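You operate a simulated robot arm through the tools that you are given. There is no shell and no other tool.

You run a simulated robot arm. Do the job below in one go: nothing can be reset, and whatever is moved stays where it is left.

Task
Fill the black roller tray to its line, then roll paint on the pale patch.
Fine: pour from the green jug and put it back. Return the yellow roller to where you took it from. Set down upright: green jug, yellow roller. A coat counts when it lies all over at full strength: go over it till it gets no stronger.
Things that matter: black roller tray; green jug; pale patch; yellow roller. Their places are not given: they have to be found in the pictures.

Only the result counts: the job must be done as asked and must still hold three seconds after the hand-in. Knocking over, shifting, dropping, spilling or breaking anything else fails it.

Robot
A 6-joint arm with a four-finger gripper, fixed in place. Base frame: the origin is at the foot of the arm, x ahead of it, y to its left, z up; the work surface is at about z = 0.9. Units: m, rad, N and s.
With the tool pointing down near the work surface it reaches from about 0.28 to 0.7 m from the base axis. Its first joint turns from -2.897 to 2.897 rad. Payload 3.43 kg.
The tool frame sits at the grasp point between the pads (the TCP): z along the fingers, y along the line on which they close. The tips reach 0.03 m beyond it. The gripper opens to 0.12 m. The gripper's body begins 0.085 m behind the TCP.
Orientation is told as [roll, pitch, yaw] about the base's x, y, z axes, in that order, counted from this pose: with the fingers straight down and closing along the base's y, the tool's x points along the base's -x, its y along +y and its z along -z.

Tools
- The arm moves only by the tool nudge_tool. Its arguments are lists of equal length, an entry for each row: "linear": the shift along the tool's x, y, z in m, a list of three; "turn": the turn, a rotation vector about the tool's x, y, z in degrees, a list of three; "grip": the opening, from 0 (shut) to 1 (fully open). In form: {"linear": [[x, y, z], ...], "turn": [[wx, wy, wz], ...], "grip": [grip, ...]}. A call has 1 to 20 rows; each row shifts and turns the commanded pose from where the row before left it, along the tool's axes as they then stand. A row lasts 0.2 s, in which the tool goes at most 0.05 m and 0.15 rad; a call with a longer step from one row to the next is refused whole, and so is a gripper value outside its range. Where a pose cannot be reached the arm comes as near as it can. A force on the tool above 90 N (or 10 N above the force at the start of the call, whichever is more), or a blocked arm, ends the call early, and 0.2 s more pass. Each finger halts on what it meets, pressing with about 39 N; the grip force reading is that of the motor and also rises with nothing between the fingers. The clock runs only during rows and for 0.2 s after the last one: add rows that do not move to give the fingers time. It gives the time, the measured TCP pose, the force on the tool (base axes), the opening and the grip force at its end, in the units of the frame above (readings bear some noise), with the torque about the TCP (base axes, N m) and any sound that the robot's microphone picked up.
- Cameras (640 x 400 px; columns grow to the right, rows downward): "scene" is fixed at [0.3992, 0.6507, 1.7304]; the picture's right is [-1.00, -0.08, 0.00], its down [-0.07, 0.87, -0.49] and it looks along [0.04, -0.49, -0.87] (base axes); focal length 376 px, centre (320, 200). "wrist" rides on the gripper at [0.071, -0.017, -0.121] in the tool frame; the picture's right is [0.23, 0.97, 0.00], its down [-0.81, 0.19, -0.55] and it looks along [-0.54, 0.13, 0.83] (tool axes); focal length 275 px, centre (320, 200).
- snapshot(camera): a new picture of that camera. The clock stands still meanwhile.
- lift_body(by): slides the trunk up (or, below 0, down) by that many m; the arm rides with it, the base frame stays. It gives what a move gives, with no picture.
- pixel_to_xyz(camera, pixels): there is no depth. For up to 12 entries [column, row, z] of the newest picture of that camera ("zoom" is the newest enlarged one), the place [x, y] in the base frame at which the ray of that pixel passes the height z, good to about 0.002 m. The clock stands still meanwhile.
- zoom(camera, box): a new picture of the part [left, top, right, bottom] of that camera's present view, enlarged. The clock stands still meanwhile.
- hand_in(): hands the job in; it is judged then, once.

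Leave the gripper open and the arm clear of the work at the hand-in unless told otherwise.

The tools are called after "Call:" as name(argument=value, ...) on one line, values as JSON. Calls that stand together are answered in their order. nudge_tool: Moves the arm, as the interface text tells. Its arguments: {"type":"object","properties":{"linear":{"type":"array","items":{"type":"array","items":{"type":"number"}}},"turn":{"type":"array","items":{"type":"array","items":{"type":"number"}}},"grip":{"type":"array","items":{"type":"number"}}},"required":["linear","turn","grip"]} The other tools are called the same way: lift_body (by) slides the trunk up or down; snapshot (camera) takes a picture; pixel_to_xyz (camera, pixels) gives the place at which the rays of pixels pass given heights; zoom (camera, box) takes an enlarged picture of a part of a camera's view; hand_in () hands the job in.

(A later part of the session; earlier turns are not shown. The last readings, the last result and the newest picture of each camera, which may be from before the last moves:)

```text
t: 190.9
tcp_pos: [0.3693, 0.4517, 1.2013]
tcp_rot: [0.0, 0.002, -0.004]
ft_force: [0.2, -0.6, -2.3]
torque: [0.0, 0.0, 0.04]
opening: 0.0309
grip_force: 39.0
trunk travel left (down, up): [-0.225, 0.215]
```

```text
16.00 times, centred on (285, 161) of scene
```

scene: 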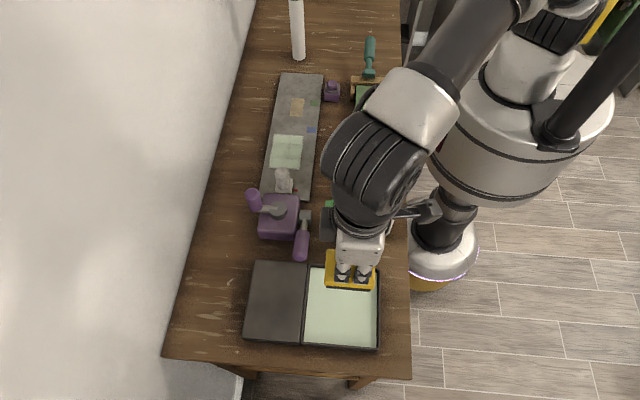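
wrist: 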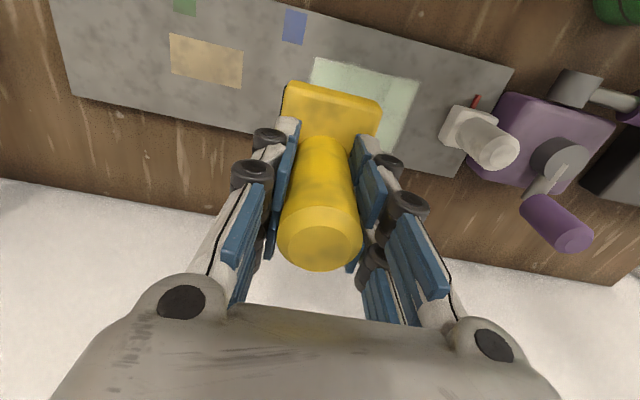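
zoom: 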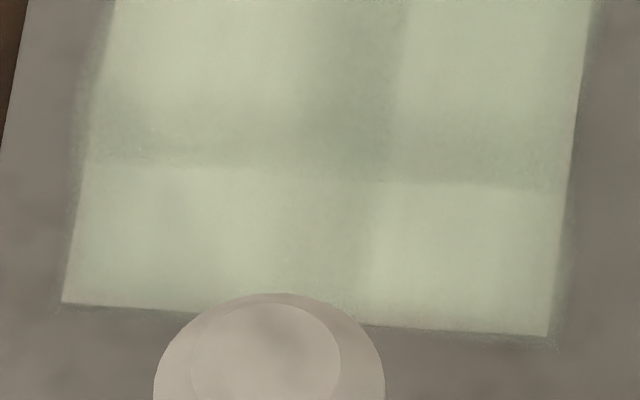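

I'll dip again, roll in the paint, and come back for more strokes to see whether it gets any stronger.

Call:
nudge_tool(linear=[[0.002, 0, 0.045], [0, 0, 0.045], [0, 0, 0.045], [0, 0, 0.045], [0, 0, 0.03], [0, 0, 0.012], [0, 0, 0.006], [0, 0.012, 0], [0, 0.012, 0], [0, -0.012, 0], [0, -0.012, 0], [0, -0.012, 0], [0, -0.012, 0], [0, 0.012, 0], [0, 0.012, 0], [0, 0, 0], [0, 0, 0]], turn=[[0, 0, 0], [0, 0, 0], [0, 0, 0], [0, 0, 0], [0, 0, 0], [0, 0, 0], [0, 0, 0], [0, 0, 0], [0, 0, 0], [0, 0, 0], [0, 0, 0], [0, 0, 0], [0, 0, 0], [0, 0, 0], [0, 0, 0], [0, 0, 0], [0, 0, 0]], grip=[0, 0, 0, 0, 0, 0, 0, 0, 0, 0, 0, 0, 0, 0, 0, 0, 0])

Call:
zoom(camera="scene", box=[290, 250, 390, 350])

Call:
zoom(camera="scene", box=[260, 125, 310, 175])

```text
t: 194.5
tcp_pos: [0.3659, 0.4513, 0.9738]
tcp_rot: [0.0, 0.0, -0.001]
ft_force: [-0.7, 0.9, -2.9]
torque: [0.01, 0.02, -0.01]
opening: 0.031
grip_force: 38.7
trunk travel left (down, up): [-0.225, 0.215]
```

```text
4.00 times, centred on (340, 300) of scene
```

zoom: 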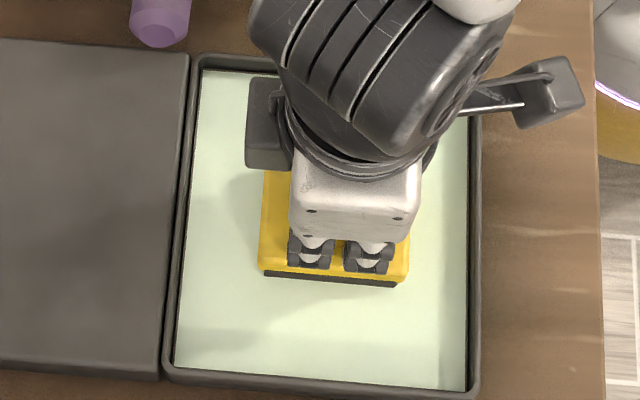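

```text
8.00 times, centred on (285, 150) of scene
```

zoom: 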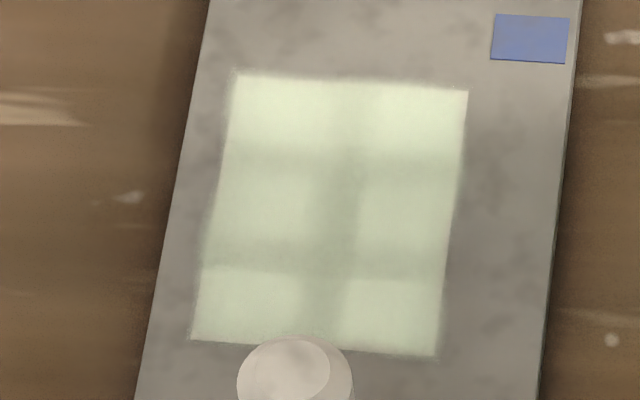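

The darker parts match where the fresh roller dwelt and its middle line, so darker green = stronger coat; the rest needs more passes. First I'll check where the blue square lies so I don't paint it.

Call:
pixel_to_xyz(camera="scene", pixels=[[306.75, 126.9, 0.915], [316.1, 127.3, 0.915], [315.75, 133, 0.915], [306.25, 132.5, 0.915], [274.4, 134.2, 0.915], [303.5, 136.4, 0.915], [299.3, 169.5, 0.915], [269, 167.5, 0.915], [290, 164.5, 0.915], [308, 190, 0.915]])

```text
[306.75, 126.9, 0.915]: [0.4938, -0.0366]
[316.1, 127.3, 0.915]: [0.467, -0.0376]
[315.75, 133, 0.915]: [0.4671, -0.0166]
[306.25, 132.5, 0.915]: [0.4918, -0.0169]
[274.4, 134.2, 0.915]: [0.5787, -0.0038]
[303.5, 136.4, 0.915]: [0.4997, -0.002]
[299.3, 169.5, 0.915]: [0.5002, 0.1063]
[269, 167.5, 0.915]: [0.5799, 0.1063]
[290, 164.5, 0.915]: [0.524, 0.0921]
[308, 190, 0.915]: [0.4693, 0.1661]
```

Blue square: x 0.467–0.493, y −0.037…−0.017 — keep clear of it. Lift slowly, let drip a moment, carry to x≈0.553 over the patch.

Call:
nudge_tool(linear=[[0, 0, -0.006], [0, 0, -0.01], [0, 0, -0.015], [0, 0, 0], [0, 0, 0], [0, 0, -0.03], [0, 0, -0.04], [0, 0, -0.045], [0, 0, -0.045], [0, 0, -0.036], [-0.0187, -0.04, 0], [-0.0187, -0.04, 0], [-0.0187, -0.04, 0], [-0.0187, -0.04, 0], [-0.0187, -0.04, 0], [-0.0187, -0.04, 0], [-0.0187, -0.04, 0], [-0.0187, -0.04, 0], [-0.0187, -0.04, 0], [-0.0187, -0.04, 0]], turn=[[0, 0, 0], [0, 0, 0], [0, 0, 0], [0, 0, 0], [0, 0, 0], [0, 0, 0], [0, 0, 0], [0, 0, 0], [0, 0, 0], [0, 0, 0], [0, 0, 0], [0, 0, 0], [0, 0, 0], [0, 0, 0], [0, 0, 0], [0, 0, 0], [0, 0, 0], [0, 0, 0], [0, 0, 0], [0, 0, 0]], grip=[0, 0, 0, 0, 0, 0, 0, 0, 0, 0, 0, 0, 0, 0, 0, 0, 0, 0, 0, 0])

Call:
nudge_tool(linear=[[0, 0, 0.04], [0, 0, 0.045], [0, 0, 0.045], [0, 0, 0.04], [0, 0, 0.03], [0, 0, 0.015], [0, 0, 0.005], [0, 0, 0]], turn=[[0, 0, 0], [0, 0, 0], [0, 0, 0], [0, 0, 0], [0, 0, 0], [0, 0, 0], [0, 0, 0], [0, 0, 0]], grip=[0, 0, 0, 0, 0, 0, 0, 0])

```text
t: 198.7
tcp_pos: [0.5525, 0.0486, 1.1983]
tcp_rot: [-0.001, 0.002, -0.003]
ft_force: [1.5, -0.4, -2.5]
torque: [0.05, 0.05, 0.0]
opening: 0.031
grip_force: 39.3
trunk travel left (down, up): [-0.225, 0.215]
```

```text
t: 200.5
tcp_pos: [0.5535, 0.0497, 0.9815]
tcp_rot: [0.001, -0.002, -0.001]
ft_force: [-1.3, -0.6, -1.6]
torque: [0.0, 0.02, 0.02]
opening: 0.0312
grip_force: 38.8
trunk travel left (down, up): [-0.225, 0.215]
```

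Just above the board at x≈0.553. Touch down and stroke: to y≈0.09, down to 0.014, back up.

Call:
nudge_tool(linear=[[0, 0, 0.0035], [0, 0.0135, 0], [0, 0.0135, 0], [0, 0.0135, 0], [0, -0.015, 0], [0, -0.015, 0], [0, -0.015, 0], [0, -0.015, 0], [0, -0.015, 0], [0, 0.015, 0], [0, 0.015, 0], [0, 0.015, 0], [0, 0.015, 0], [0, 0.015, 0], [0, 0, 0]], turn=[[0, 0, 0], [0, 0, 0], [0, 0, 0], [0, 0, 0], [0, 0, 0], [0, 0, 0], [0, 0, 0], [0, 0, 0], [0, 0, 0], [0, 0, 0], [0, 0, 0], [0, 0, 0], [0, 0, 0], [0, 0, 0], [0, 0, 0]], grip=[0, 0, 0, 0, 0, 0, 0, 0, 0, 0, 0, 0, 0, 0, 0])

Call:
zoom(camera="scene", box=[255, 120, 325, 190])

Call:
zoom(camera="wrist", box=[205, 40, 445, 190])

```text
t: 203.7
tcp_pos: [0.5527, 0.0917, 0.9777]
tcp_rot: [0.0, 0.001, -0.001]
ft_force: [0.7, -3.3, 12.9]
torque: [-0.04, -0.16, 0.02]
opening: 0.0311
grip_force: 38.6
trunk travel left (down, up): [-0.225, 0.215]
```

```text
5.71 times, centred on (290, 155) of scene
```

zoom: 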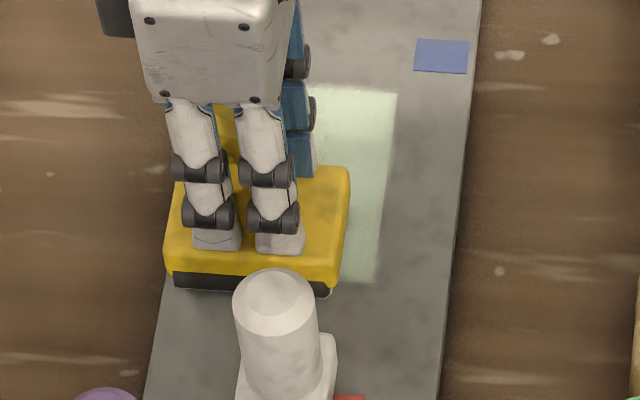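

```text
2.67 times, centred on (325, 115) of wrist
```

zoom: 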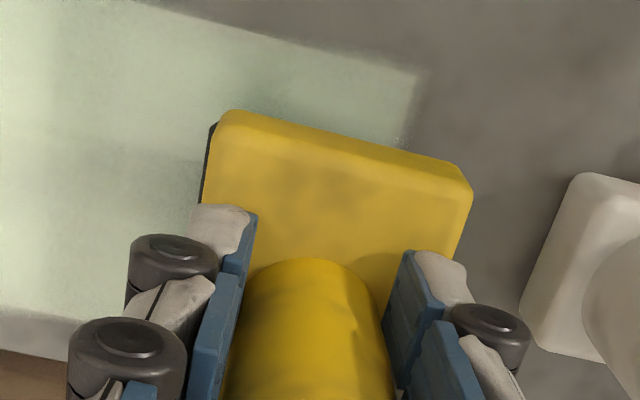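

Next, strokes at x≈0.539 and then x≈0.5255.

Call:
nudge_tool(linear=[[0.0135, 0, 0], [0, -0.015, 0], [0, -0.015, 0], [0, -0.015, 0], [0, -0.015, 0], [0, -0.015, 0], [0.0135, 0, 0], [0, 0.015, 0], [0, 0.015, 0], [0, 0.015, 0], [0, 0.015, 0], [0, 0.015, 0], [0, -0.015, 0], [0, -0.015, 0], [0, -0.015, 0], [0, -0.015, 0], [0, -0.015, 0], [0, 0, 0]], turn=[[0, 0, 0], [0, 0, 0], [0, 0, 0], [0, 0, 0], [0, 0, 0], [0, 0, 0], [0, 0, 0], [0, 0, 0], [0, 0, 0], [0, 0, 0], [0, 0, 0], [0, 0, 0], [0, 0, 0], [0, 0, 0], [0, 0, 0], [0, 0, 0], [0, 0, 0], [0, 0, 0]], grip=[0, 0, 0, 0, 0, 0, 0, 0, 0, 0, 0, 0, 0, 0, 0, 0, 0, 0])

Call:
zoom(camera="scene", box=[255, 120, 325, 190])

Call:
zoom(camera="wrist", box=[205, 40, 445, 190])

```text
t: 207.5
tcp_pos: [0.5249, 0.0165, 0.9794]
tcp_rot: [-0.003, -0.002, -0.002]
ft_force: [-0.1, 6.6, 22.4]
torque: [0.18, -0.13, -0.03]
opening: 0.031
grip_force: 39.1
trunk travel left (down, up): [-0.225, 0.215]
```

```text
5.71 times, centred on (290, 155) of scene
```

zoom: 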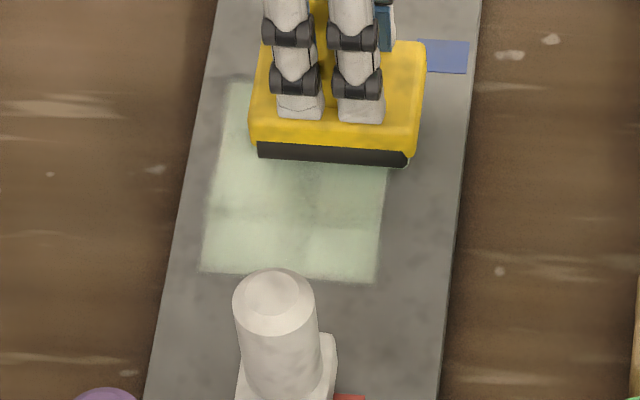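

```text
2.67 times, centred on (325, 115) of wrist
```

zoom: 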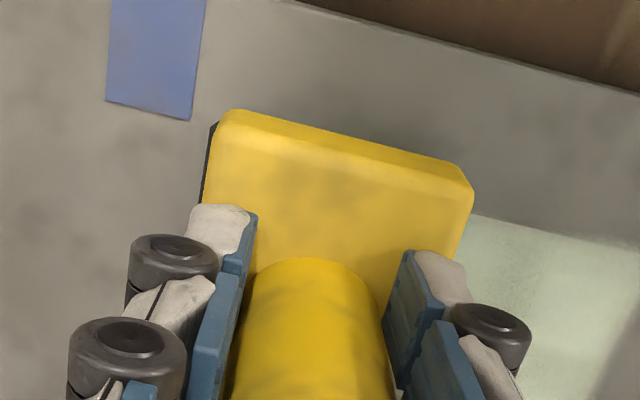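

More strokes at x≈0.532 and 0.546, then lift for a look.

Call:
nudge_tool(linear=[[-0.007, 0, 0], [0, 0.015, 0], [0, 0.015, 0], [0, 0.015, 0], [0, 0.015, 0], [0, 0.015, 0], [-0.014, 0, 0], [0, -0.015, 0], [0, -0.015, 0], [0, -0.015, 0], [0, -0.015, 0], [0, -0.015, 0], [0, 0, -0.01], [0, 0, -0.03], [0, 0, -0.04], [0, 0, -0.04], [0, 0, 0]], turn=[[0, 0, 0], [0, 0, 0], [0, 0, 0], [0, 0, 0], [0, 0, 0], [0, 0, 0], [0, 0, 0], [0, 0, 0], [0, 0, 0], [0, 0, 0], [0, 0, 0], [0, 0, 0], [0, 0, 0], [0, 0, 0], [0, 0, 0], [0, 0, 0], [0, 0, 0]], grip=[0, 0, 0, 0, 0, 0, 0, 0, 0, 0, 0, 0, 0, 0, 0, 0, 0])

Call:
zoom(camera="scene", box=[260, 125, 310, 175])

Call:
zoom(camera="scene", box=[266, 132, 304, 154])

Call:
zoom(camera="scene", box=[266, 150, 304, 172])

```text
t: 211.1
tcp_pos: [0.5472, 0.0177, 1.0965]
tcp_rot: [0.0, 0.001, -0.002]
ft_force: [1.6, -0.2, -2.9]
torque: [0.0, 0.01, 0.02]
opening: 0.0311
grip_force: 39.0
trunk travel left (down, up): [-0.225, 0.215]
```

```text
8.00 times, centred on (285, 150) of scene
```

zoom: 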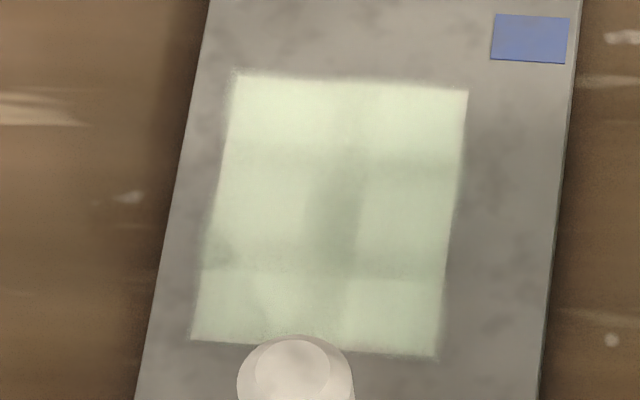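

```text
16.00 times, centred on (285, 143) of scene
```

zoom: 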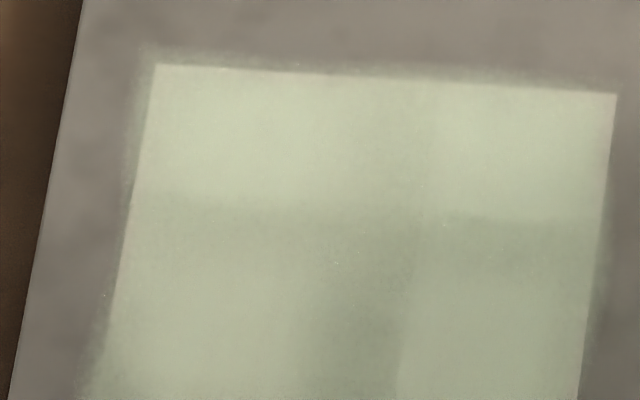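

```text
16.00 times, centred on (285, 161) of scene
```

zoom: 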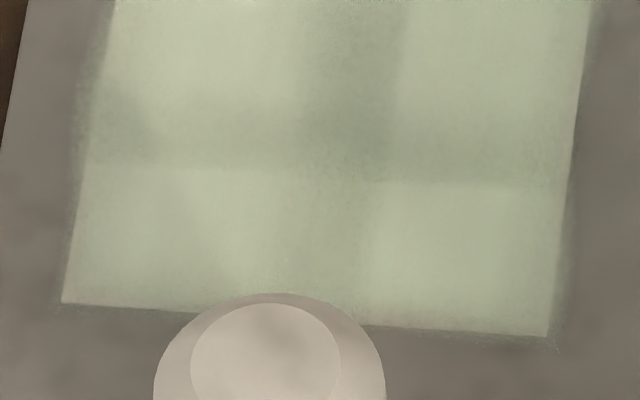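

I'll look at the coat from the wrist camera too, for colour.

Call:
snapshot(camera="wrist")

Call:
zoom(camera="wrist", box=[290, 30, 450, 150])

```text
taken
```

wrist: 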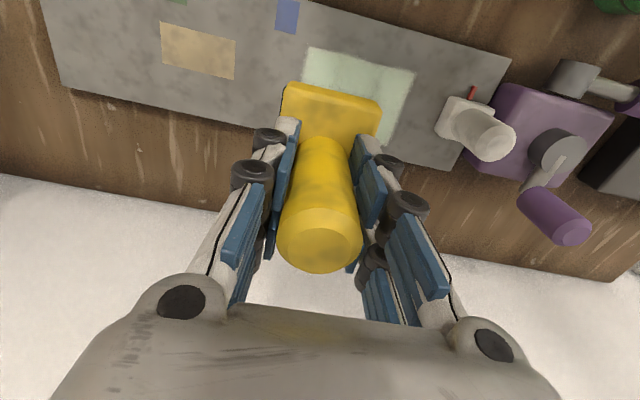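

```text
3.33 times, centred on (370, 90) of wrist
```

zoom: 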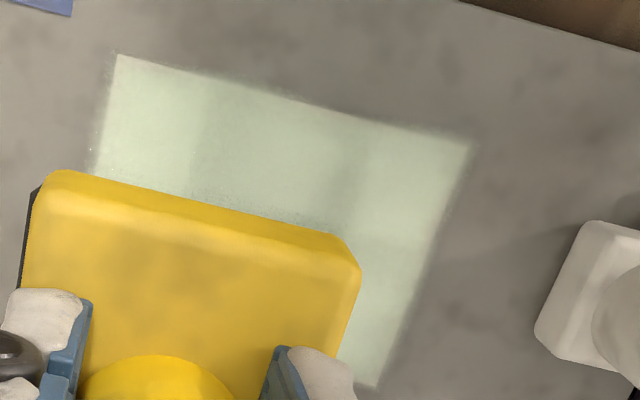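

Call:
zoom(camera="wrist", box=[375, 45, 425, 85])

Call:
zoom(camera="wrist", box=[295, 40, 345, 80])

```text
10.00 times, centred on (400, 65) of wrist
```

zoom: 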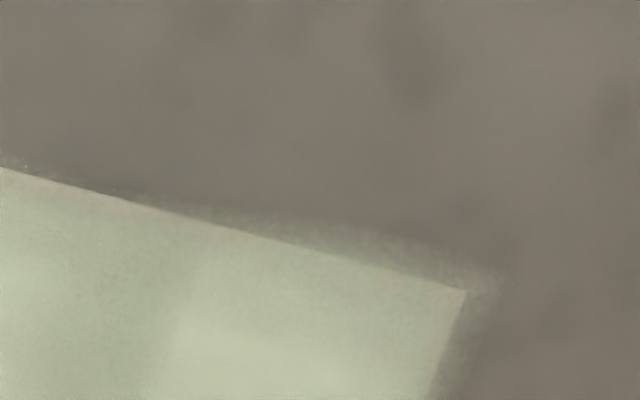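

```text
10.00 times, centred on (320, 60) of wrist
```

zoom: 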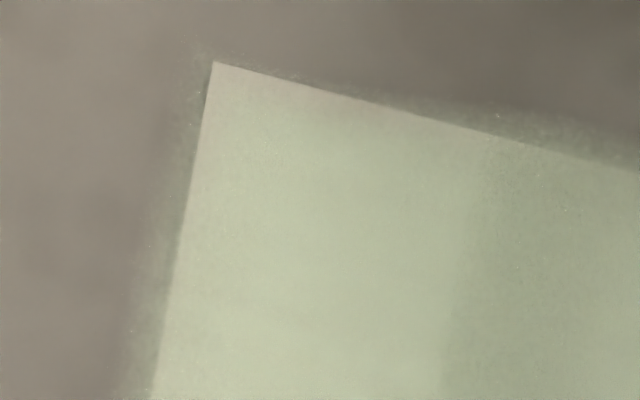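

The inner area is green, but along the edges and corners (e.g. x≈0.50) it is creamier, so those need more passes, reaching slightly beyond the edge. I'll reload the roller.

Call:
nudge_tool(linear=[[0, 0, -0.045], [0, 0, -0.045], [0, 0, -0.014], [0.018, 0.043, 0], [0.018, 0.043, 0], [0.018, 0.043, 0], [0.018, 0.043, 0], [0.018, 0.043, 0], [0.018, 0.043, 0], [0.018, 0.043, 0], [0.018, 0.043, 0], [0.018, 0.043, 0], [0.018, 0.045, 0], [0, 0, 0]], turn=[[0, 0, 0], [0, 0, 0], [0, 0, 0], [0, 0, 0], [0, 0, 0], [0, 0, 0], [0, 0, 0], [0, 0, 0], [0, 0, 0], [0, 0, 0], [0, 0, 0], [0, 0, 0], [0, 0, 0], [0, 0, 0]], grip=[0, 0, 0, 0, 0, 0, 0, 0, 0, 0, 0, 0, 0, 0])

Call:
nudge_tool(linear=[[0, 0, 0.045], [0, 0, 0.045], [0, 0, 0.045], [0, 0, 0.045], [0, 0, 0.03], [0, 0, 0.012], [0, 0, 0.006], [0, 0.012, 0], [0, 0.012, 0], [0, -0.012, 0], [0, -0.012, 0], [0, -0.012, 0], [0, -0.012, 0], [0, 0.012, 0], [0, 0.012, 0], [0, 0, 0], [0, 0, -0.006], [0, 0, -0.01], [0, 0, -0.015], [0, 0, 0]], turn=[[0, 0, 0], [0, 0, 0], [0, 0, 0], [0, 0, 0], [0, 0, 0], [0, 0, 0], [0, 0, 0], [0, 0, 0], [0, 0, 0], [0, 0, 0], [0, 0, 0], [0, 0, 0], [0, 0, 0], [0, 0, 0], [0, 0, 0], [0, 0, 0], [0, 0, 0], [0, 0, 0], [0, 0, 0], [0, 0, 0]], grip=[0, 0, 0, 0, 0, 0, 0, 0, 0, 0, 0, 0, 0, 0, 0, 0, 0, 0, 0, 0])

Call:
zoom(camera="scene", box=[260, 125, 310, 175])

Call:
zoom(camera="scene", box=[298, 258, 334, 280])

```text
t: 214.1
tcp_pos: [0.3676, 0.4485, 1.2016]
tcp_rot: [-0.002, 0.001, -0.002]
ft_force: [0.6, -0.9, -2.7]
torque: [0.02, -0.01, 0.0]
opening: 0.0308
grip_force: 39.2
trunk travel left (down, up): [-0.225, 0.215]
```

```text
t: 218.3
tcp_pos: [0.3686, 0.4467, 1.0033]
tcp_rot: [-0.001, 0.001, -0.001]
ft_force: [0.2, 0.2, -2.1]
torque: [0.0, 0.01, 0.01]
opening: 0.0309
grip_force: 38.4
trunk travel left (down, up): [-0.225, 0.215]
```

```text
8.00 times, centred on (285, 150) of scene
```

zoom: 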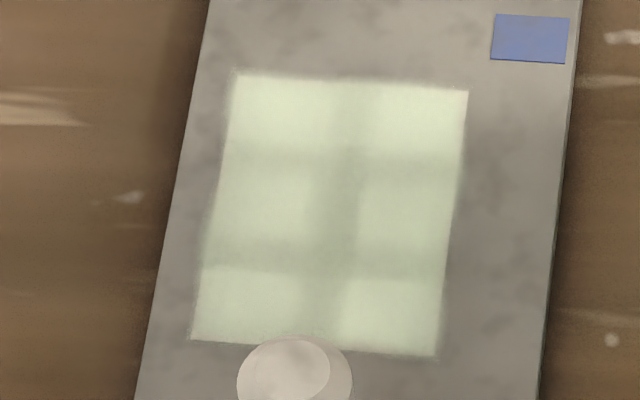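

```text
16.00 times, centred on (316, 269) of scene
```

zoom: 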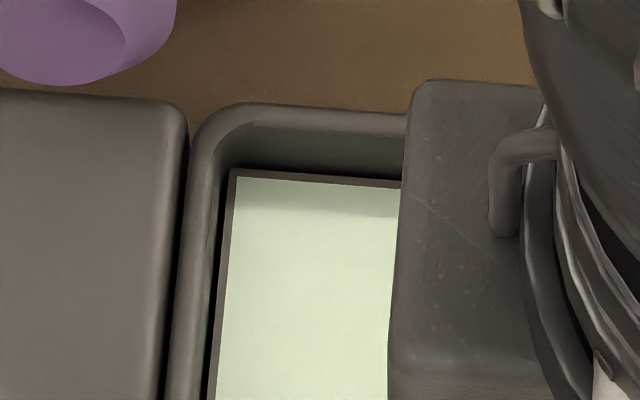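

The cross pattern on the patch depends on where the arm is and did not change with the second coat, so it's just light and shadow; the middle seems saturated. The edges need longer strokes: y-centre from 0.006 to 0.096 and lanes out to x=0.5255 and 0.5535. Carry the fresh roller over.

Call:
nudge_tool(linear=[[0, 0, -0.03], [0, 0, -0.04], [0, 0, -0.045], [0, 0, -0.045], [0, 0, -0.037], [-0.0157, -0.0397, 0], [-0.0157, -0.0397, 0], [-0.0157, -0.0397, 0], [-0.0157, -0.0397, 0], [-0.0157, -0.0397, 0], [-0.0157, -0.0397, 0], [-0.0157, -0.0397, 0], [-0.0157, -0.0397, 0], [-0.0157, -0.0397, 0], [-0.0157, -0.0397, 0], [0, 0, 0]], turn=[[0, 0, 0], [0, 0, 0], [0, 0, 0], [0, 0, 0], [0, 0, 0], [0, 0, 0], [0, 0, 0], [0, 0, 0], [0, 0, 0], [0, 0, 0], [0, 0, 0], [0, 0, 0], [0, 0, 0], [0, 0, 0], [0, 0, 0], [0, 0, 0]], grip=[0, 0, 0, 0, 0, 0, 0, 0, 0, 0, 0, 0, 0, 0, 0, 0])

Call:
nudge_tool(linear=[[0, 0, 0.04], [0, 0, 0.045], [0, 0, 0.045], [0, 0, 0.04], [0, 0, 0.03], [0, 0, 0.015], [0, 0, 0.005], [0, 0, 0]], turn=[[0, 0, 0], [0, 0, 0], [0, 0, 0], [0, 0, 0], [0, 0, 0], [0, 0, 0], [0, 0, 0], [0, 0, 0]], grip=[0, 0, 0, 0, 0, 0, 0, 0])

```text
t: 221.7
tcp_pos: [0.5235, 0.0505, 1.2007]
tcp_rot: [0.0, 0.0, -0.001]
ft_force: [-0.5, 0.7, -1.4]
torque: [-0.04, 0.02, 0.01]
opening: 0.031
grip_force: 38.9
trunk travel left (down, up): [-0.225, 0.215]
```

```text
t: 223.5
tcp_pos: [0.522, 0.051, 0.9791]
tcp_rot: [0.001, -0.001, 0.0]
ft_force: [0.5, -0.7, -2.4]
torque: [0.01, -0.01, 0.04]
opening: 0.0312
grip_force: 39.5
trunk travel left (down, up): [-0.225, 0.215]
```

Just above the board at x≈0.524. Touch down and run the first lanes.

Call:
nudge_tool(linear=[[-0.002, 0, 0.002], [0, 0.015, 0], [0, 0.015, 0], [0, 0.015, 0], [0, -0.018, 0], [0, -0.018, 0], [0, -0.018, 0], [0, -0.018, 0], [0, -0.018, 0], [-0.007, 0, 0], [0, 0.018, 0], [0, 0.018, 0], [0, 0.018, 0], [0, 0.018, 0], [0, 0.018, 0], [-0.007, 0, 0], [0, 0, 0]], turn=[[0, 0, 0], [0, 0, 0], [0, 0, 0], [0, 0, 0], [0, 0, 0], [0, 0, 0], [0, 0, 0], [0, 0, 0], [0, 0, 0], [0, 0, 0], [0, 0, 0], [0, 0, 0], [0, 0, 0], [0, 0, 0], [0, 0, 0], [0, 0, 0], [0, 0, 0]], grip=[0, 0, 0, 0, 0, 0, 0, 0, 0, 0, 0, 0, 0, 0, 0, 0, 0])

Call:
nudge_tool(linear=[[0, -0.018, 0], [0, -0.018, 0], [0, -0.018, 0], [0, -0.018, 0], [0, -0.018, 0], [-0.007, 0, 0], [0, 0.018, 0], [0, 0.018, 0], [0, 0.018, 0], [0, 0.018, 0], [0, 0.018, 0], [-0.0075, 0, 0], [0, -0.018, 0], [0, -0.018, 0], [0, -0.018, 0], [0, -0.018, 0], [0, -0.018, 0], [0, 0, 0]], turn=[[0, 0, 0], [0, 0, 0], [0, 0, 0], [0, 0, 0], [0, 0, 0], [0, 0, 0], [0, 0, 0], [0, 0, 0], [0, 0, 0], [0, 0, 0], [0, 0, 0], [0, 0, 0], [0, 0, 0], [0, 0, 0], [0, 0, 0], [0, 0, 0], [0, 0, 0], [0, 0, 0]], grip=[0, 0, 0, 0, 0, 0, 0, 0, 0, 0, 0, 0, 0, 0, 0, 0, 0, 0])

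Call:
zoom(camera="scene", box=[255, 120, 325, 190])

```text
t: 227.1
tcp_pos: [0.5403, 0.0951, 0.9785]
tcp_rot: [0.0, 0.001, -0.002]
ft_force: [0.2, 0.3, -1.4]
torque: [-0.01, -0.02, -0.02]
opening: 0.0309
grip_force: 39.1
trunk travel left (down, up): [-0.225, 0.215]
```

```text
t: 230.9
tcp_pos: [0.5534, 0.0053, 0.9787]
tcp_rot: [0.001, 0.002, -0.001]
ft_force: [0.0, 0.2, -3.0]
torque: [-0.01, -0.04, -0.02]
opening: 0.0313
grip_force: 39.4
trunk travel left (down, up): [-0.225, 0.215]
```

```text
5.71 times, centred on (290, 155) of scene
```

zoom: 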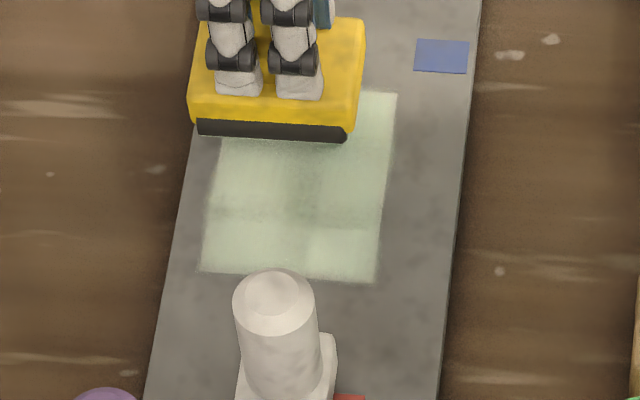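

The force reading (−2…−3 N) shows the rollers hovered just above the board in these strokes. Lower 1 mm at a time until contact, then redo the lanes.

Call:
nudge_tool(linear=[[0, 0, 0.001], [0, 0, 0]], turn=[[0, 0, 0], [0, 0, 0]], grip=[0, 0])

Call:
nudge_tool(linear=[[0, 0, 0.001], [0, 0, 0]], turn=[[0, 0, 0], [0, 0, 0]], grip=[0, 0])

```text
t: 231.5
tcp_pos: [0.5542, 0.005, 0.9778]
tcp_rot: [-0.002, 0.0, -0.002]
ft_force: [-0.7, -0.2, -2.4]
torque: [-0.03, 0.03, 0.0]
opening: 0.0311
grip_force: 39.1
trunk travel left (down, up): [-0.225, 0.215]
```

```text
t: 232.1
tcp_pos: [0.5546, 0.0052, 0.9766]
tcp_rot: [0.001, 0.002, -0.003]
ft_force: [-0.6, 0.7, 0.1]
torque: [0.0, -0.06, 0.01]
opening: 0.0311
grip_force: 39.2
trunk travel left (down, up): [-0.225, 0.215]
```

Contact starting (+0.1 N). One more millimetre for a firm press, then the lanes from x≈0.554 back to 0.526.

Call:
nudge_tool(linear=[[0, 0, 0.001], [0, 0, 0]], turn=[[0, 0, 0], [0, 0, 0]], grip=[0, 0])

Call:
nudge_tool(linear=[[0, 0.018, 0], [0, 0.018, 0], [0, 0.018, 0], [0, 0.018, 0], [0, 0.018, 0], [0, -0.018, 0], [0, -0.018, 0], [0, -0.018, 0], [0, -0.018, 0], [0, -0.018, 0], [0.0075, 0, 0], [0, 0.018, 0], [0, 0.018, 0], [0, 0.018, 0], [0, 0.018, 0], [0, 0.018, 0], [0.007, 0, 0], [0, 0, 0]], turn=[[0, 0, 0], [0, 0, 0], [0, 0, 0], [0, 0, 0], [0, 0, 0], [0, 0, 0], [0, 0, 0], [0, 0, 0], [0, 0, 0], [0, 0, 0], [0, 0, 0], [0, 0, 0], [0, 0, 0], [0, 0, 0], [0, 0, 0], [0, 0, 0], [0, 0, 0], [0, 0, 0]], grip=[0, 0, 0, 0, 0, 0, 0, 0, 0, 0, 0, 0, 0, 0, 0, 0, 0, 0])

```text
t: 232.7
tcp_pos: [0.5531, 0.0057, 0.9778]
tcp_rot: [0.0, -0.002, -0.001]
ft_force: [0.3, -1.9, 8.9]
torque: [-0.06, 0.42, 0.05]
opening: 0.0309
grip_force: 39.0
trunk travel left (down, up): [-0.225, 0.215]
```

```text
t: 236.5
tcp_pos: [0.5407, 0.0962, 0.9768]
tcp_rot: [0.001, -0.003, -0.003]
ft_force: [8.2, 1.9, 19.6]
torque: [0.14, 0.28, -0.03]
opening: 0.0307
grip_force: 38.9
trunk travel left (down, up): [-0.225, 0.215]
```

Good contact (9–20 N). Now lanes at x≈0.539, 0.532 and 0.5255.

Call:
nudge_tool(linear=[[0, -0.018, 0], [0, -0.018, 0], [0, -0.018, 0], [0, -0.018, 0], [0, -0.018, 0], [0.007, 0, 0], [0, 0.018, 0], [0, 0.018, 0], [0, 0.018, 0], [0, 0.018, 0], [0, 0.018, 0], [0.007, 0, 0], [0, -0.018, 0], [0, -0.018, 0], [0, -0.018, 0], [0, -0.018, 0], [0, -0.018, 0], [0, 0, 0]], turn=[[0, 0, 0], [0, 0, 0], [0, 0, 0], [0, 0, 0], [0, 0, 0], [0, 0, 0], [0, 0, 0], [0, 0, 0], [0, 0, 0], [0, 0, 0], [0, 0, 0], [0, 0, 0], [0, 0, 0], [0, 0, 0], [0, 0, 0], [0, 0, 0], [0, 0, 0], [0, 0, 0]], grip=[0, 0, 0, 0, 0, 0, 0, 0, 0, 0, 0, 0, 0, 0, 0, 0, 0, 0])

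Call:
nudge_tool(linear=[[0, 0.018, 0], [0, 0.018, 0], [0, 0.018, 0], [0, 0.018, 0], [0, 0.018, 0], [0, -0.018, 0], [0, -0.018, 0], [0, -0.018, 0], [0, -0.018, 0], [0, -0.018, 0], [0, 0, 0]], turn=[[0, 0, 0], [0, 0, 0], [0, 0, 0], [0, 0, 0], [0, 0, 0], [0, 0, 0], [0, 0, 0], [0, 0, 0], [0, 0, 0], [0, 0, 0], [0, 0, 0]], grip=[0, 0, 0, 0, 0, 0, 0, 0, 0, 0, 0])

Call:
zoom(camera="scene", box=[255, 120, 325, 190])

Call:
zoom(camera="wrist", box=[205, 40, 445, 190])

```text
t: 240.3
tcp_pos: [0.5241, 0.0063, 0.9763]
tcp_rot: [-0.002, -0.001, -0.001]
ft_force: [-0.1, 4.3, 15.0]
torque: [0.03, -0.13, 0.0]
opening: 0.0308
grip_force: 39.0
trunk travel left (down, up): [-0.225, 0.215]
```

```text
t: 242.7
tcp_pos: [0.5234, 0.0048, 0.9767]
tcp_rot: [0.0, 0.002, -0.002]
ft_force: [-0.5, 1.6, 8.0]
torque: [-0.07, -0.3, 0.07]
opening: 0.0308
grip_force: 39.1
trunk travel left (down, up): [-0.225, 0.215]
```

```text
5.71 times, centred on (290, 155) of scene
```

zoom: 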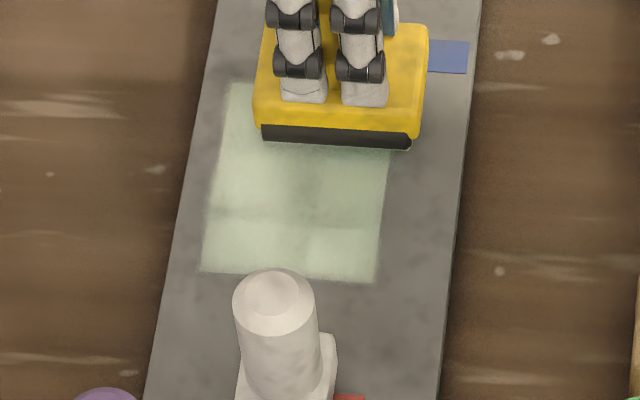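

```text
2.67 times, centred on (325, 115) of wrist
```

zoom: 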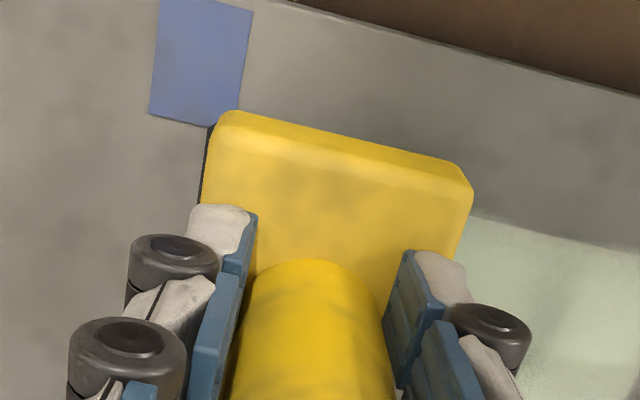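

The blue square is clean. Lift and go back over the tray to compare the patch under the same light as before.

Call:
nudge_tool(linear=[[0, 0, -0.02], [0, 0, -0.04], [0, 0, -0.045], [0, 0, -0.045], [0, 0, -0.045], [0, 0, -0.029], [0.0156, 0.0446, 0], [0.0156, 0.0446, 0], [0.0156, 0.0446, 0], [0.0156, 0.0446, 0], [0.0156, 0.0446, 0], [0.0156, 0.0446, 0], [0.0156, 0.0446, 0], [0.0156, 0.0446, 0], [0.0156, 0.0446, 0], [0.0156, 0.0446, 0], [0, 0, 0]], turn=[[0, 0, 0], [0, 0, 0], [0, 0, 0], [0, 0, 0], [0, 0, 0], [0, 0, 0], [0, 0, 0], [0, 0, 0], [0, 0, 0], [0, 0, 0], [0, 0, 0], [0, 0, 0], [0, 0, 0], [0, 0, 0], [0, 0, 0], [0, 0, 0], [0, 0, 0]], grip=[0, 0, 0, 0, 0, 0, 0, 0, 0, 0, 0, 0, 0, 0, 0, 0, 0])

Call:
zoom(camera="scene", box=[260, 125, 310, 175])

Call:
zoom(camera="scene", box=[266, 132, 304, 154])

Call:
zoom(camera="scene", box=[266, 150, 304, 172])

```text
t: 246.3
tcp_pos: [0.3705, 0.453, 1.2001]
tcp_rot: [0.0, 0.002, -0.004]
ft_force: [0.2, -1.3, -2.4]
torque: [-0.01, 0.01, -0.02]
opening: 0.0309
grip_force: 39.1
trunk travel left (down, up): [-0.225, 0.215]
```

```text
8.00 times, centred on (285, 150) of scene
```

zoom: 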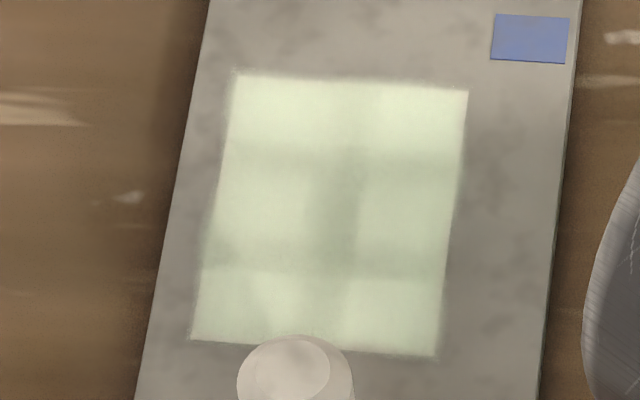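

```text
16.00 times, centred on (285, 143) of scene
```

zoom: 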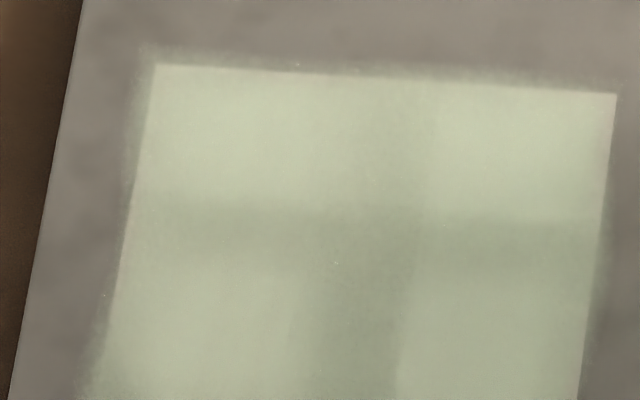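

```text
16.00 times, centred on (285, 161) of scene
```

zoom: 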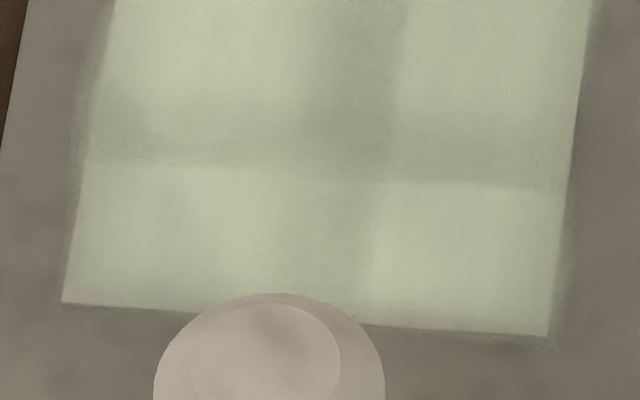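

The patch looks identical to before these passes — it gets no stronger, and it reaches past all edges: the coat is saturated. Now return the roller: over the plate to (0.512, 0.450) at z≈1.06.

Call:
nudge_tool(linear=[[-0.02, 0, 0.02], [-0.03, -0.001, 0.03], [-0.035, -0.001, 0.035], [-0.035, -0.001, 0.035], [-0.0215, 0, 0.02], [0, 0, 0], [0, 0, 0]], turn=[[0, 0, 0], [0, 0, 0], [0, 0, 0], [0, 0, 0], [0, 0, 0], [0, 0, 0], [0, 0, 0]], grip=[0, 0, 0, 0, 0, 0, 0])

Call:
snapshot(camera="wrist")

Call:
zoom(camera="scene", box=[220, 230, 320, 350])

```text
t: 247.9
tcp_pos: [0.5116, 0.4504, 1.0579]
tcp_rot: [-0.001, 0.002, -0.003]
ft_force: [-0.5, -0.6, -1.3]
torque: [0.02, -0.04, -0.01]
opening: 0.0308
grip_force: 38.9
trunk travel left (down, up): [-0.225, 0.215]
```

```text
taken
```

wrist: 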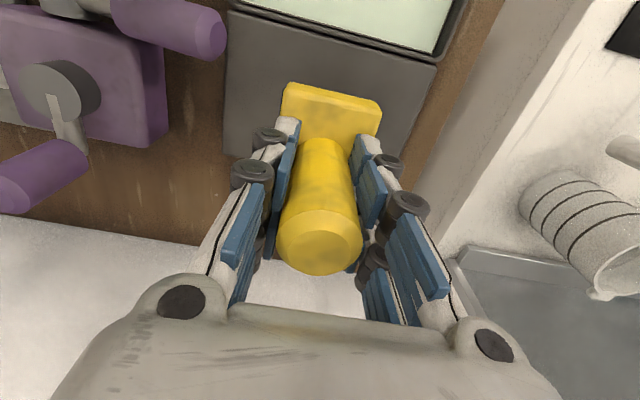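

```text
3.33 times, centred on (270, 290) of scene
```

zoom: 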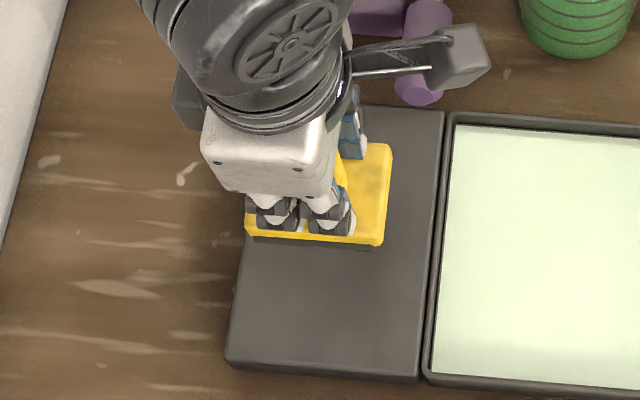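

The block shifted about 3 mm to +x within the grip, so I'll aim 3 mm to −x. Descend to just above the plate.

Call:
nudge_tool(linear=[[0.003, 0, 0.015], [0, 0, 0.02], [0, 0, 0.015], [0, 0, 0.004], [0, 0, 0]], turn=[[0, 0, 0], [0, 0, 0], [0, 0, 0], [0, 0, 0], [0, 0, 0]], grip=[0, 0, 0, 0, 0])

Call:
nudge_tool(linear=[[0, 0, 0.0012], [0, 0, 0]], turn=[[0, 0, 0], [0, 0, 0]], grip=[0, 0])

```text
t: 249.1
tcp_pos: [0.509, 0.4488, 1.0047]
tcp_rot: [0.0, 0.0, -0.001]
ft_force: [0.0, 0.3, -1.7]
torque: [0.0, 0.0, 0.0]
opening: 0.0309
grip_force: 39.0
trunk travel left (down, up): [-0.225, 0.215]
```

```text
t: 249.7
tcp_pos: [0.5084, 0.4496, 1.0039]
tcp_rot: [0.0, 0.0, 0.0]
ft_force: [0.5, 0.3, -1.7]
torque: [0.02, 0.01, 0.0]
opening: 0.031
grip_force: 38.7
trunk travel left (down, up): [-0.225, 0.215]
```

Call:
nudge_tool(linear=[[0, 0, 0.0012], [0, 0, 0]], turn=[[0, 0, 0], [0, 0, 0]], grip=[0, 0])

Call:
nudge_tool(linear=[[0, 0, 0.0008], [0, 0, 0]], turn=[[0, 0, 0], [0, 0, 0]], grip=[0, 0])

```text
t: 250.3
tcp_pos: [0.5086, 0.4486, 1.0018]
tcp_rot: [0.0, 0.001, -0.002]
ft_force: [-0.6, -0.5, -2.7]
torque: [-0.01, 0.03, 0.0]
opening: 0.0309
grip_force: 38.7
trunk travel left (down, up): [-0.225, 0.215]
```

```text
t: 250.9
tcp_pos: [0.5095, 0.4497, 1.0018]
tcp_rot: [0.0, 0.001, -0.004]
ft_force: [0.2, -0.9, -2.3]
torque: [0.02, -0.01, 0.04]
opening: 0.0312
grip_force: 39.0
trunk travel left (down, up): [-0.225, 0.215]
```

Not yet touching. Two more small steps.

Call:
nudge_tool(linear=[[0, 0, 0.001], [0, 0, 0]], turn=[[0, 0, 0], [0, 0, 0]], grip=[0, 0])

Call:
nudge_tool(linear=[[0, 0, 0.001], [0, 0, 0]], turn=[[0, 0, 0], [0, 0, 0]], grip=[0, 0])

```text
t: 251.5
tcp_pos: [0.5096, 0.4472, 1.0006]
tcp_rot: [-0.001, 0.002, -0.001]
ft_force: [1.1, 0.6, -1.9]
torque: [-0.01, -0.01, 0.01]
opening: 0.0311
grip_force: 38.6
trunk travel left (down, up): [-0.225, 0.215]
```

```text
t: 252.1
tcp_pos: [0.5083, 0.4489, 1.0008]
tcp_rot: [0.001, 0.001, -0.001]
ft_force: [-0.8, -0.7, -1.4]
torque: [-0.09, -0.05, 0.0]
opening: 0.0309
grip_force: 38.9
trunk travel left (down, up): [-0.225, 0.215]
```

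Call:
nudge_tool(linear=[[0, 0, 0.0008], [0, 0, 0]], turn=[[0, 0, 0], [0, 0, 0]], grip=[0, 0])

```text
t: 252.7
tcp_pos: [0.5086, 0.4489, 1.0004]
tcp_rot: [0.0, -0.001, -0.001]
ft_force: [0.1, 0.0, 4.4]
torque: [-0.14, 0.11, 0.02]
opening: 0.0309
grip_force: 39.1
trunk travel left (down, up): [-0.225, 0.215]
```

The roller stands (+4.4 N). Open, wait, and rise straight up.

Call:
nudge_tool(linear=[[0, 0, 0], [0, 0, 0], [0, 0, 0], [0, 0, 0], [0, 0, 0], [0, 0, 0], [0, 0, 0], [0, 0, -0.02], [0, 0, -0.03], [0, 0, -0.04], [0, 0, -0.04], [0, 0, -0.04], [0, 0, 0]], turn=[[0, 0, 0], [0, 0, 0], [0, 0, 0], [0, 0, 0], [0, 0, 0], [0, 0, 0], [0, 0, 0], [0, 0, 0], [0, 0, 0], [0, 0, 0], [0, 0, 0], [0, 0, 0], [0, 0, 0]], grip=[1, 1, 1, 1, 1, 1, 1, 1, 1, 1, 1, 1, 1])

Call:
zoom(camera="scene", box=[235, 255, 315, 345])

Call:
snapshot(camera="wrist")

```text
t: 255.5
tcp_pos: [0.509, 0.4498, 1.1698]
tcp_rot: [-0.001, 0.002, 0.001]
ft_force: [-0.1, 0.6, -0.5]
torque: [0.02, 0.03, 0.01]
opening: 0.1198
grip_force: 0.1
trunk travel left (down, up): [-0.225, 0.215]
```

```text
4.44 times, centred on (275, 300) of scene
```

zoom: 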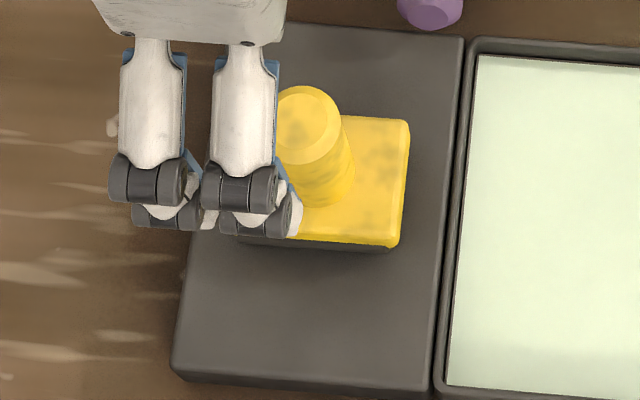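

```text
taken
```

wrist: 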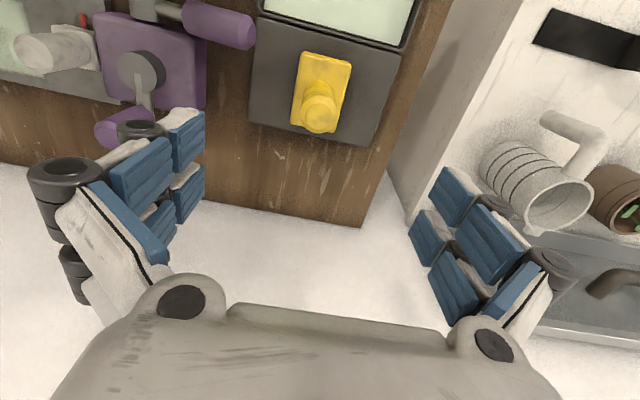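

The roller stands at its old place. Now view the patch from above with the wrist camera, from (0.35, 0.0, 1.2) as at the start.

Call:
nudge_tool(linear=[[0, 0, -0.03], [0.0159, -0.045, 0], [0.0159, -0.045, 0], [0.0159, -0.045, 0], [0.0159, -0.045, 0], [0.0159, -0.045, 0], [0.0159, -0.045, 0], [0.0159, -0.045, 0], [0.0159, -0.045, 0], [0.0159, -0.045, 0], [0.0159, -0.045, 0], [0, 0, 0]], turn=[[0, 0, 0], [0, 0, 0], [0, 0, 0], [0, 0, 0], [0, 0, 0], [0, 0, 0], [0, 0, 0], [0, 0, 0], [0, 0, 0], [0, 0, 0], [0, 0, 0], [0, 0, 0]], grip=[1, 1, 1, 1, 1, 1, 1, 1, 1, 1, 1, 1])

Call:
snapshot(camera="wrist")

Call:
zoom(camera="wrist", box=[270, 155, 380, 235])

Call:
zoom(camera="scene", box=[260, 125, 310, 175])

```text
t: 258.1
tcp_pos: [0.3488, -0.0004, 1.1999]
tcp_rot: [-0.001, 0.0, -0.003]
ft_force: [-0.9, 0.8, -0.1]
torque: [-0.01, 0.0, 0.0]
opening: 0.1202
grip_force: 0.0
trunk travel left (down, up): [-0.225, 0.215]
```

```text
taken
```

wrist: 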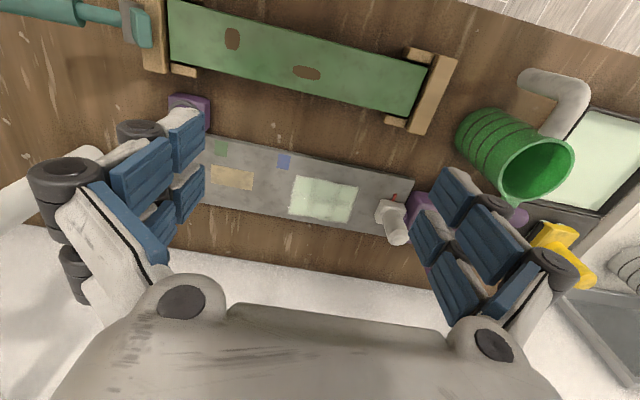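

```text
5.00 times, centred on (325, 195) of wrist
```

zoom: 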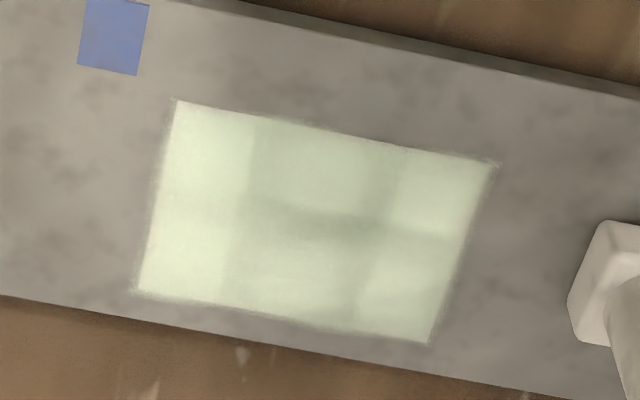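

```text
8.00 times, centred on (285, 150) of scene
```

zoom: 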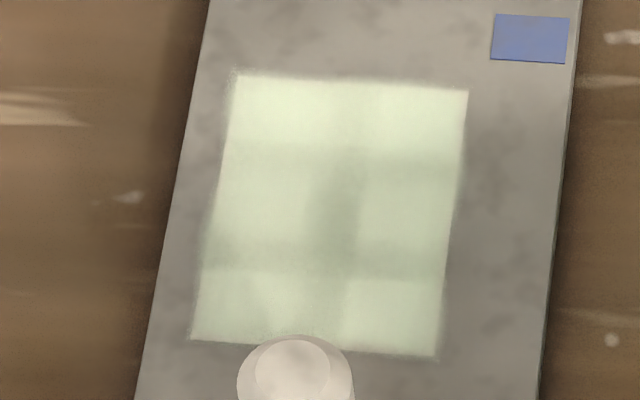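

I'll zoom deeper on the wrist view to understand the pattern in the coat.

Call:
zoom(camera="wrist", box=[288, 172, 328, 200])

Call:
zoom(camera="wrist", box=[320, 182, 360, 210])

Call:
zoom(camera="wrist", box=[288, 195, 328, 223])

Call:
zoom(camera="wrist", box=[318, 200, 358, 228])

```text
14.29 times, centred on (308, 186) of wrist
```

zoom: 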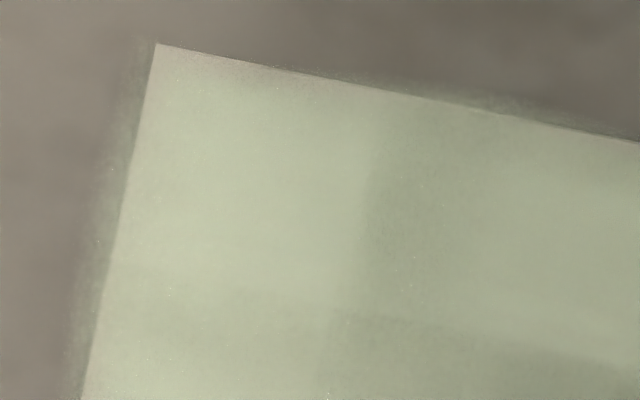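

```text
14.29 times, centred on (340, 196) of wrist
```

zoom: 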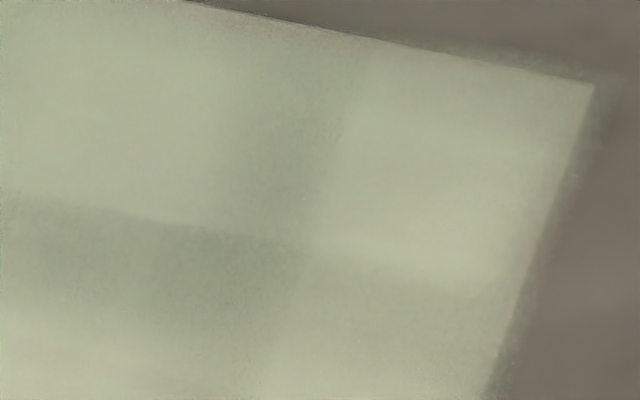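

```text
14.29 times, centred on (308, 209) of wrist
```

zoom: 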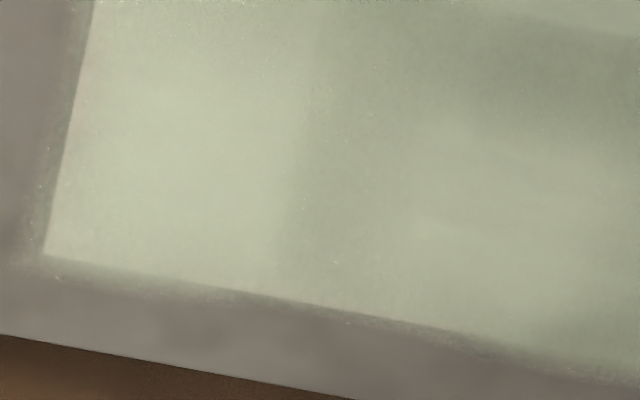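

```text
14.29 times, centred on (338, 214) of wrist
```

zoom: 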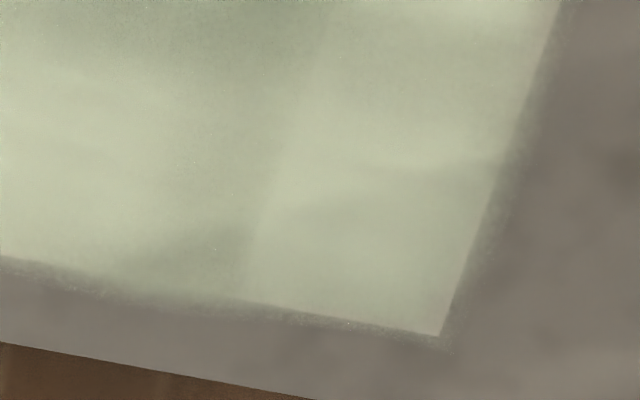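

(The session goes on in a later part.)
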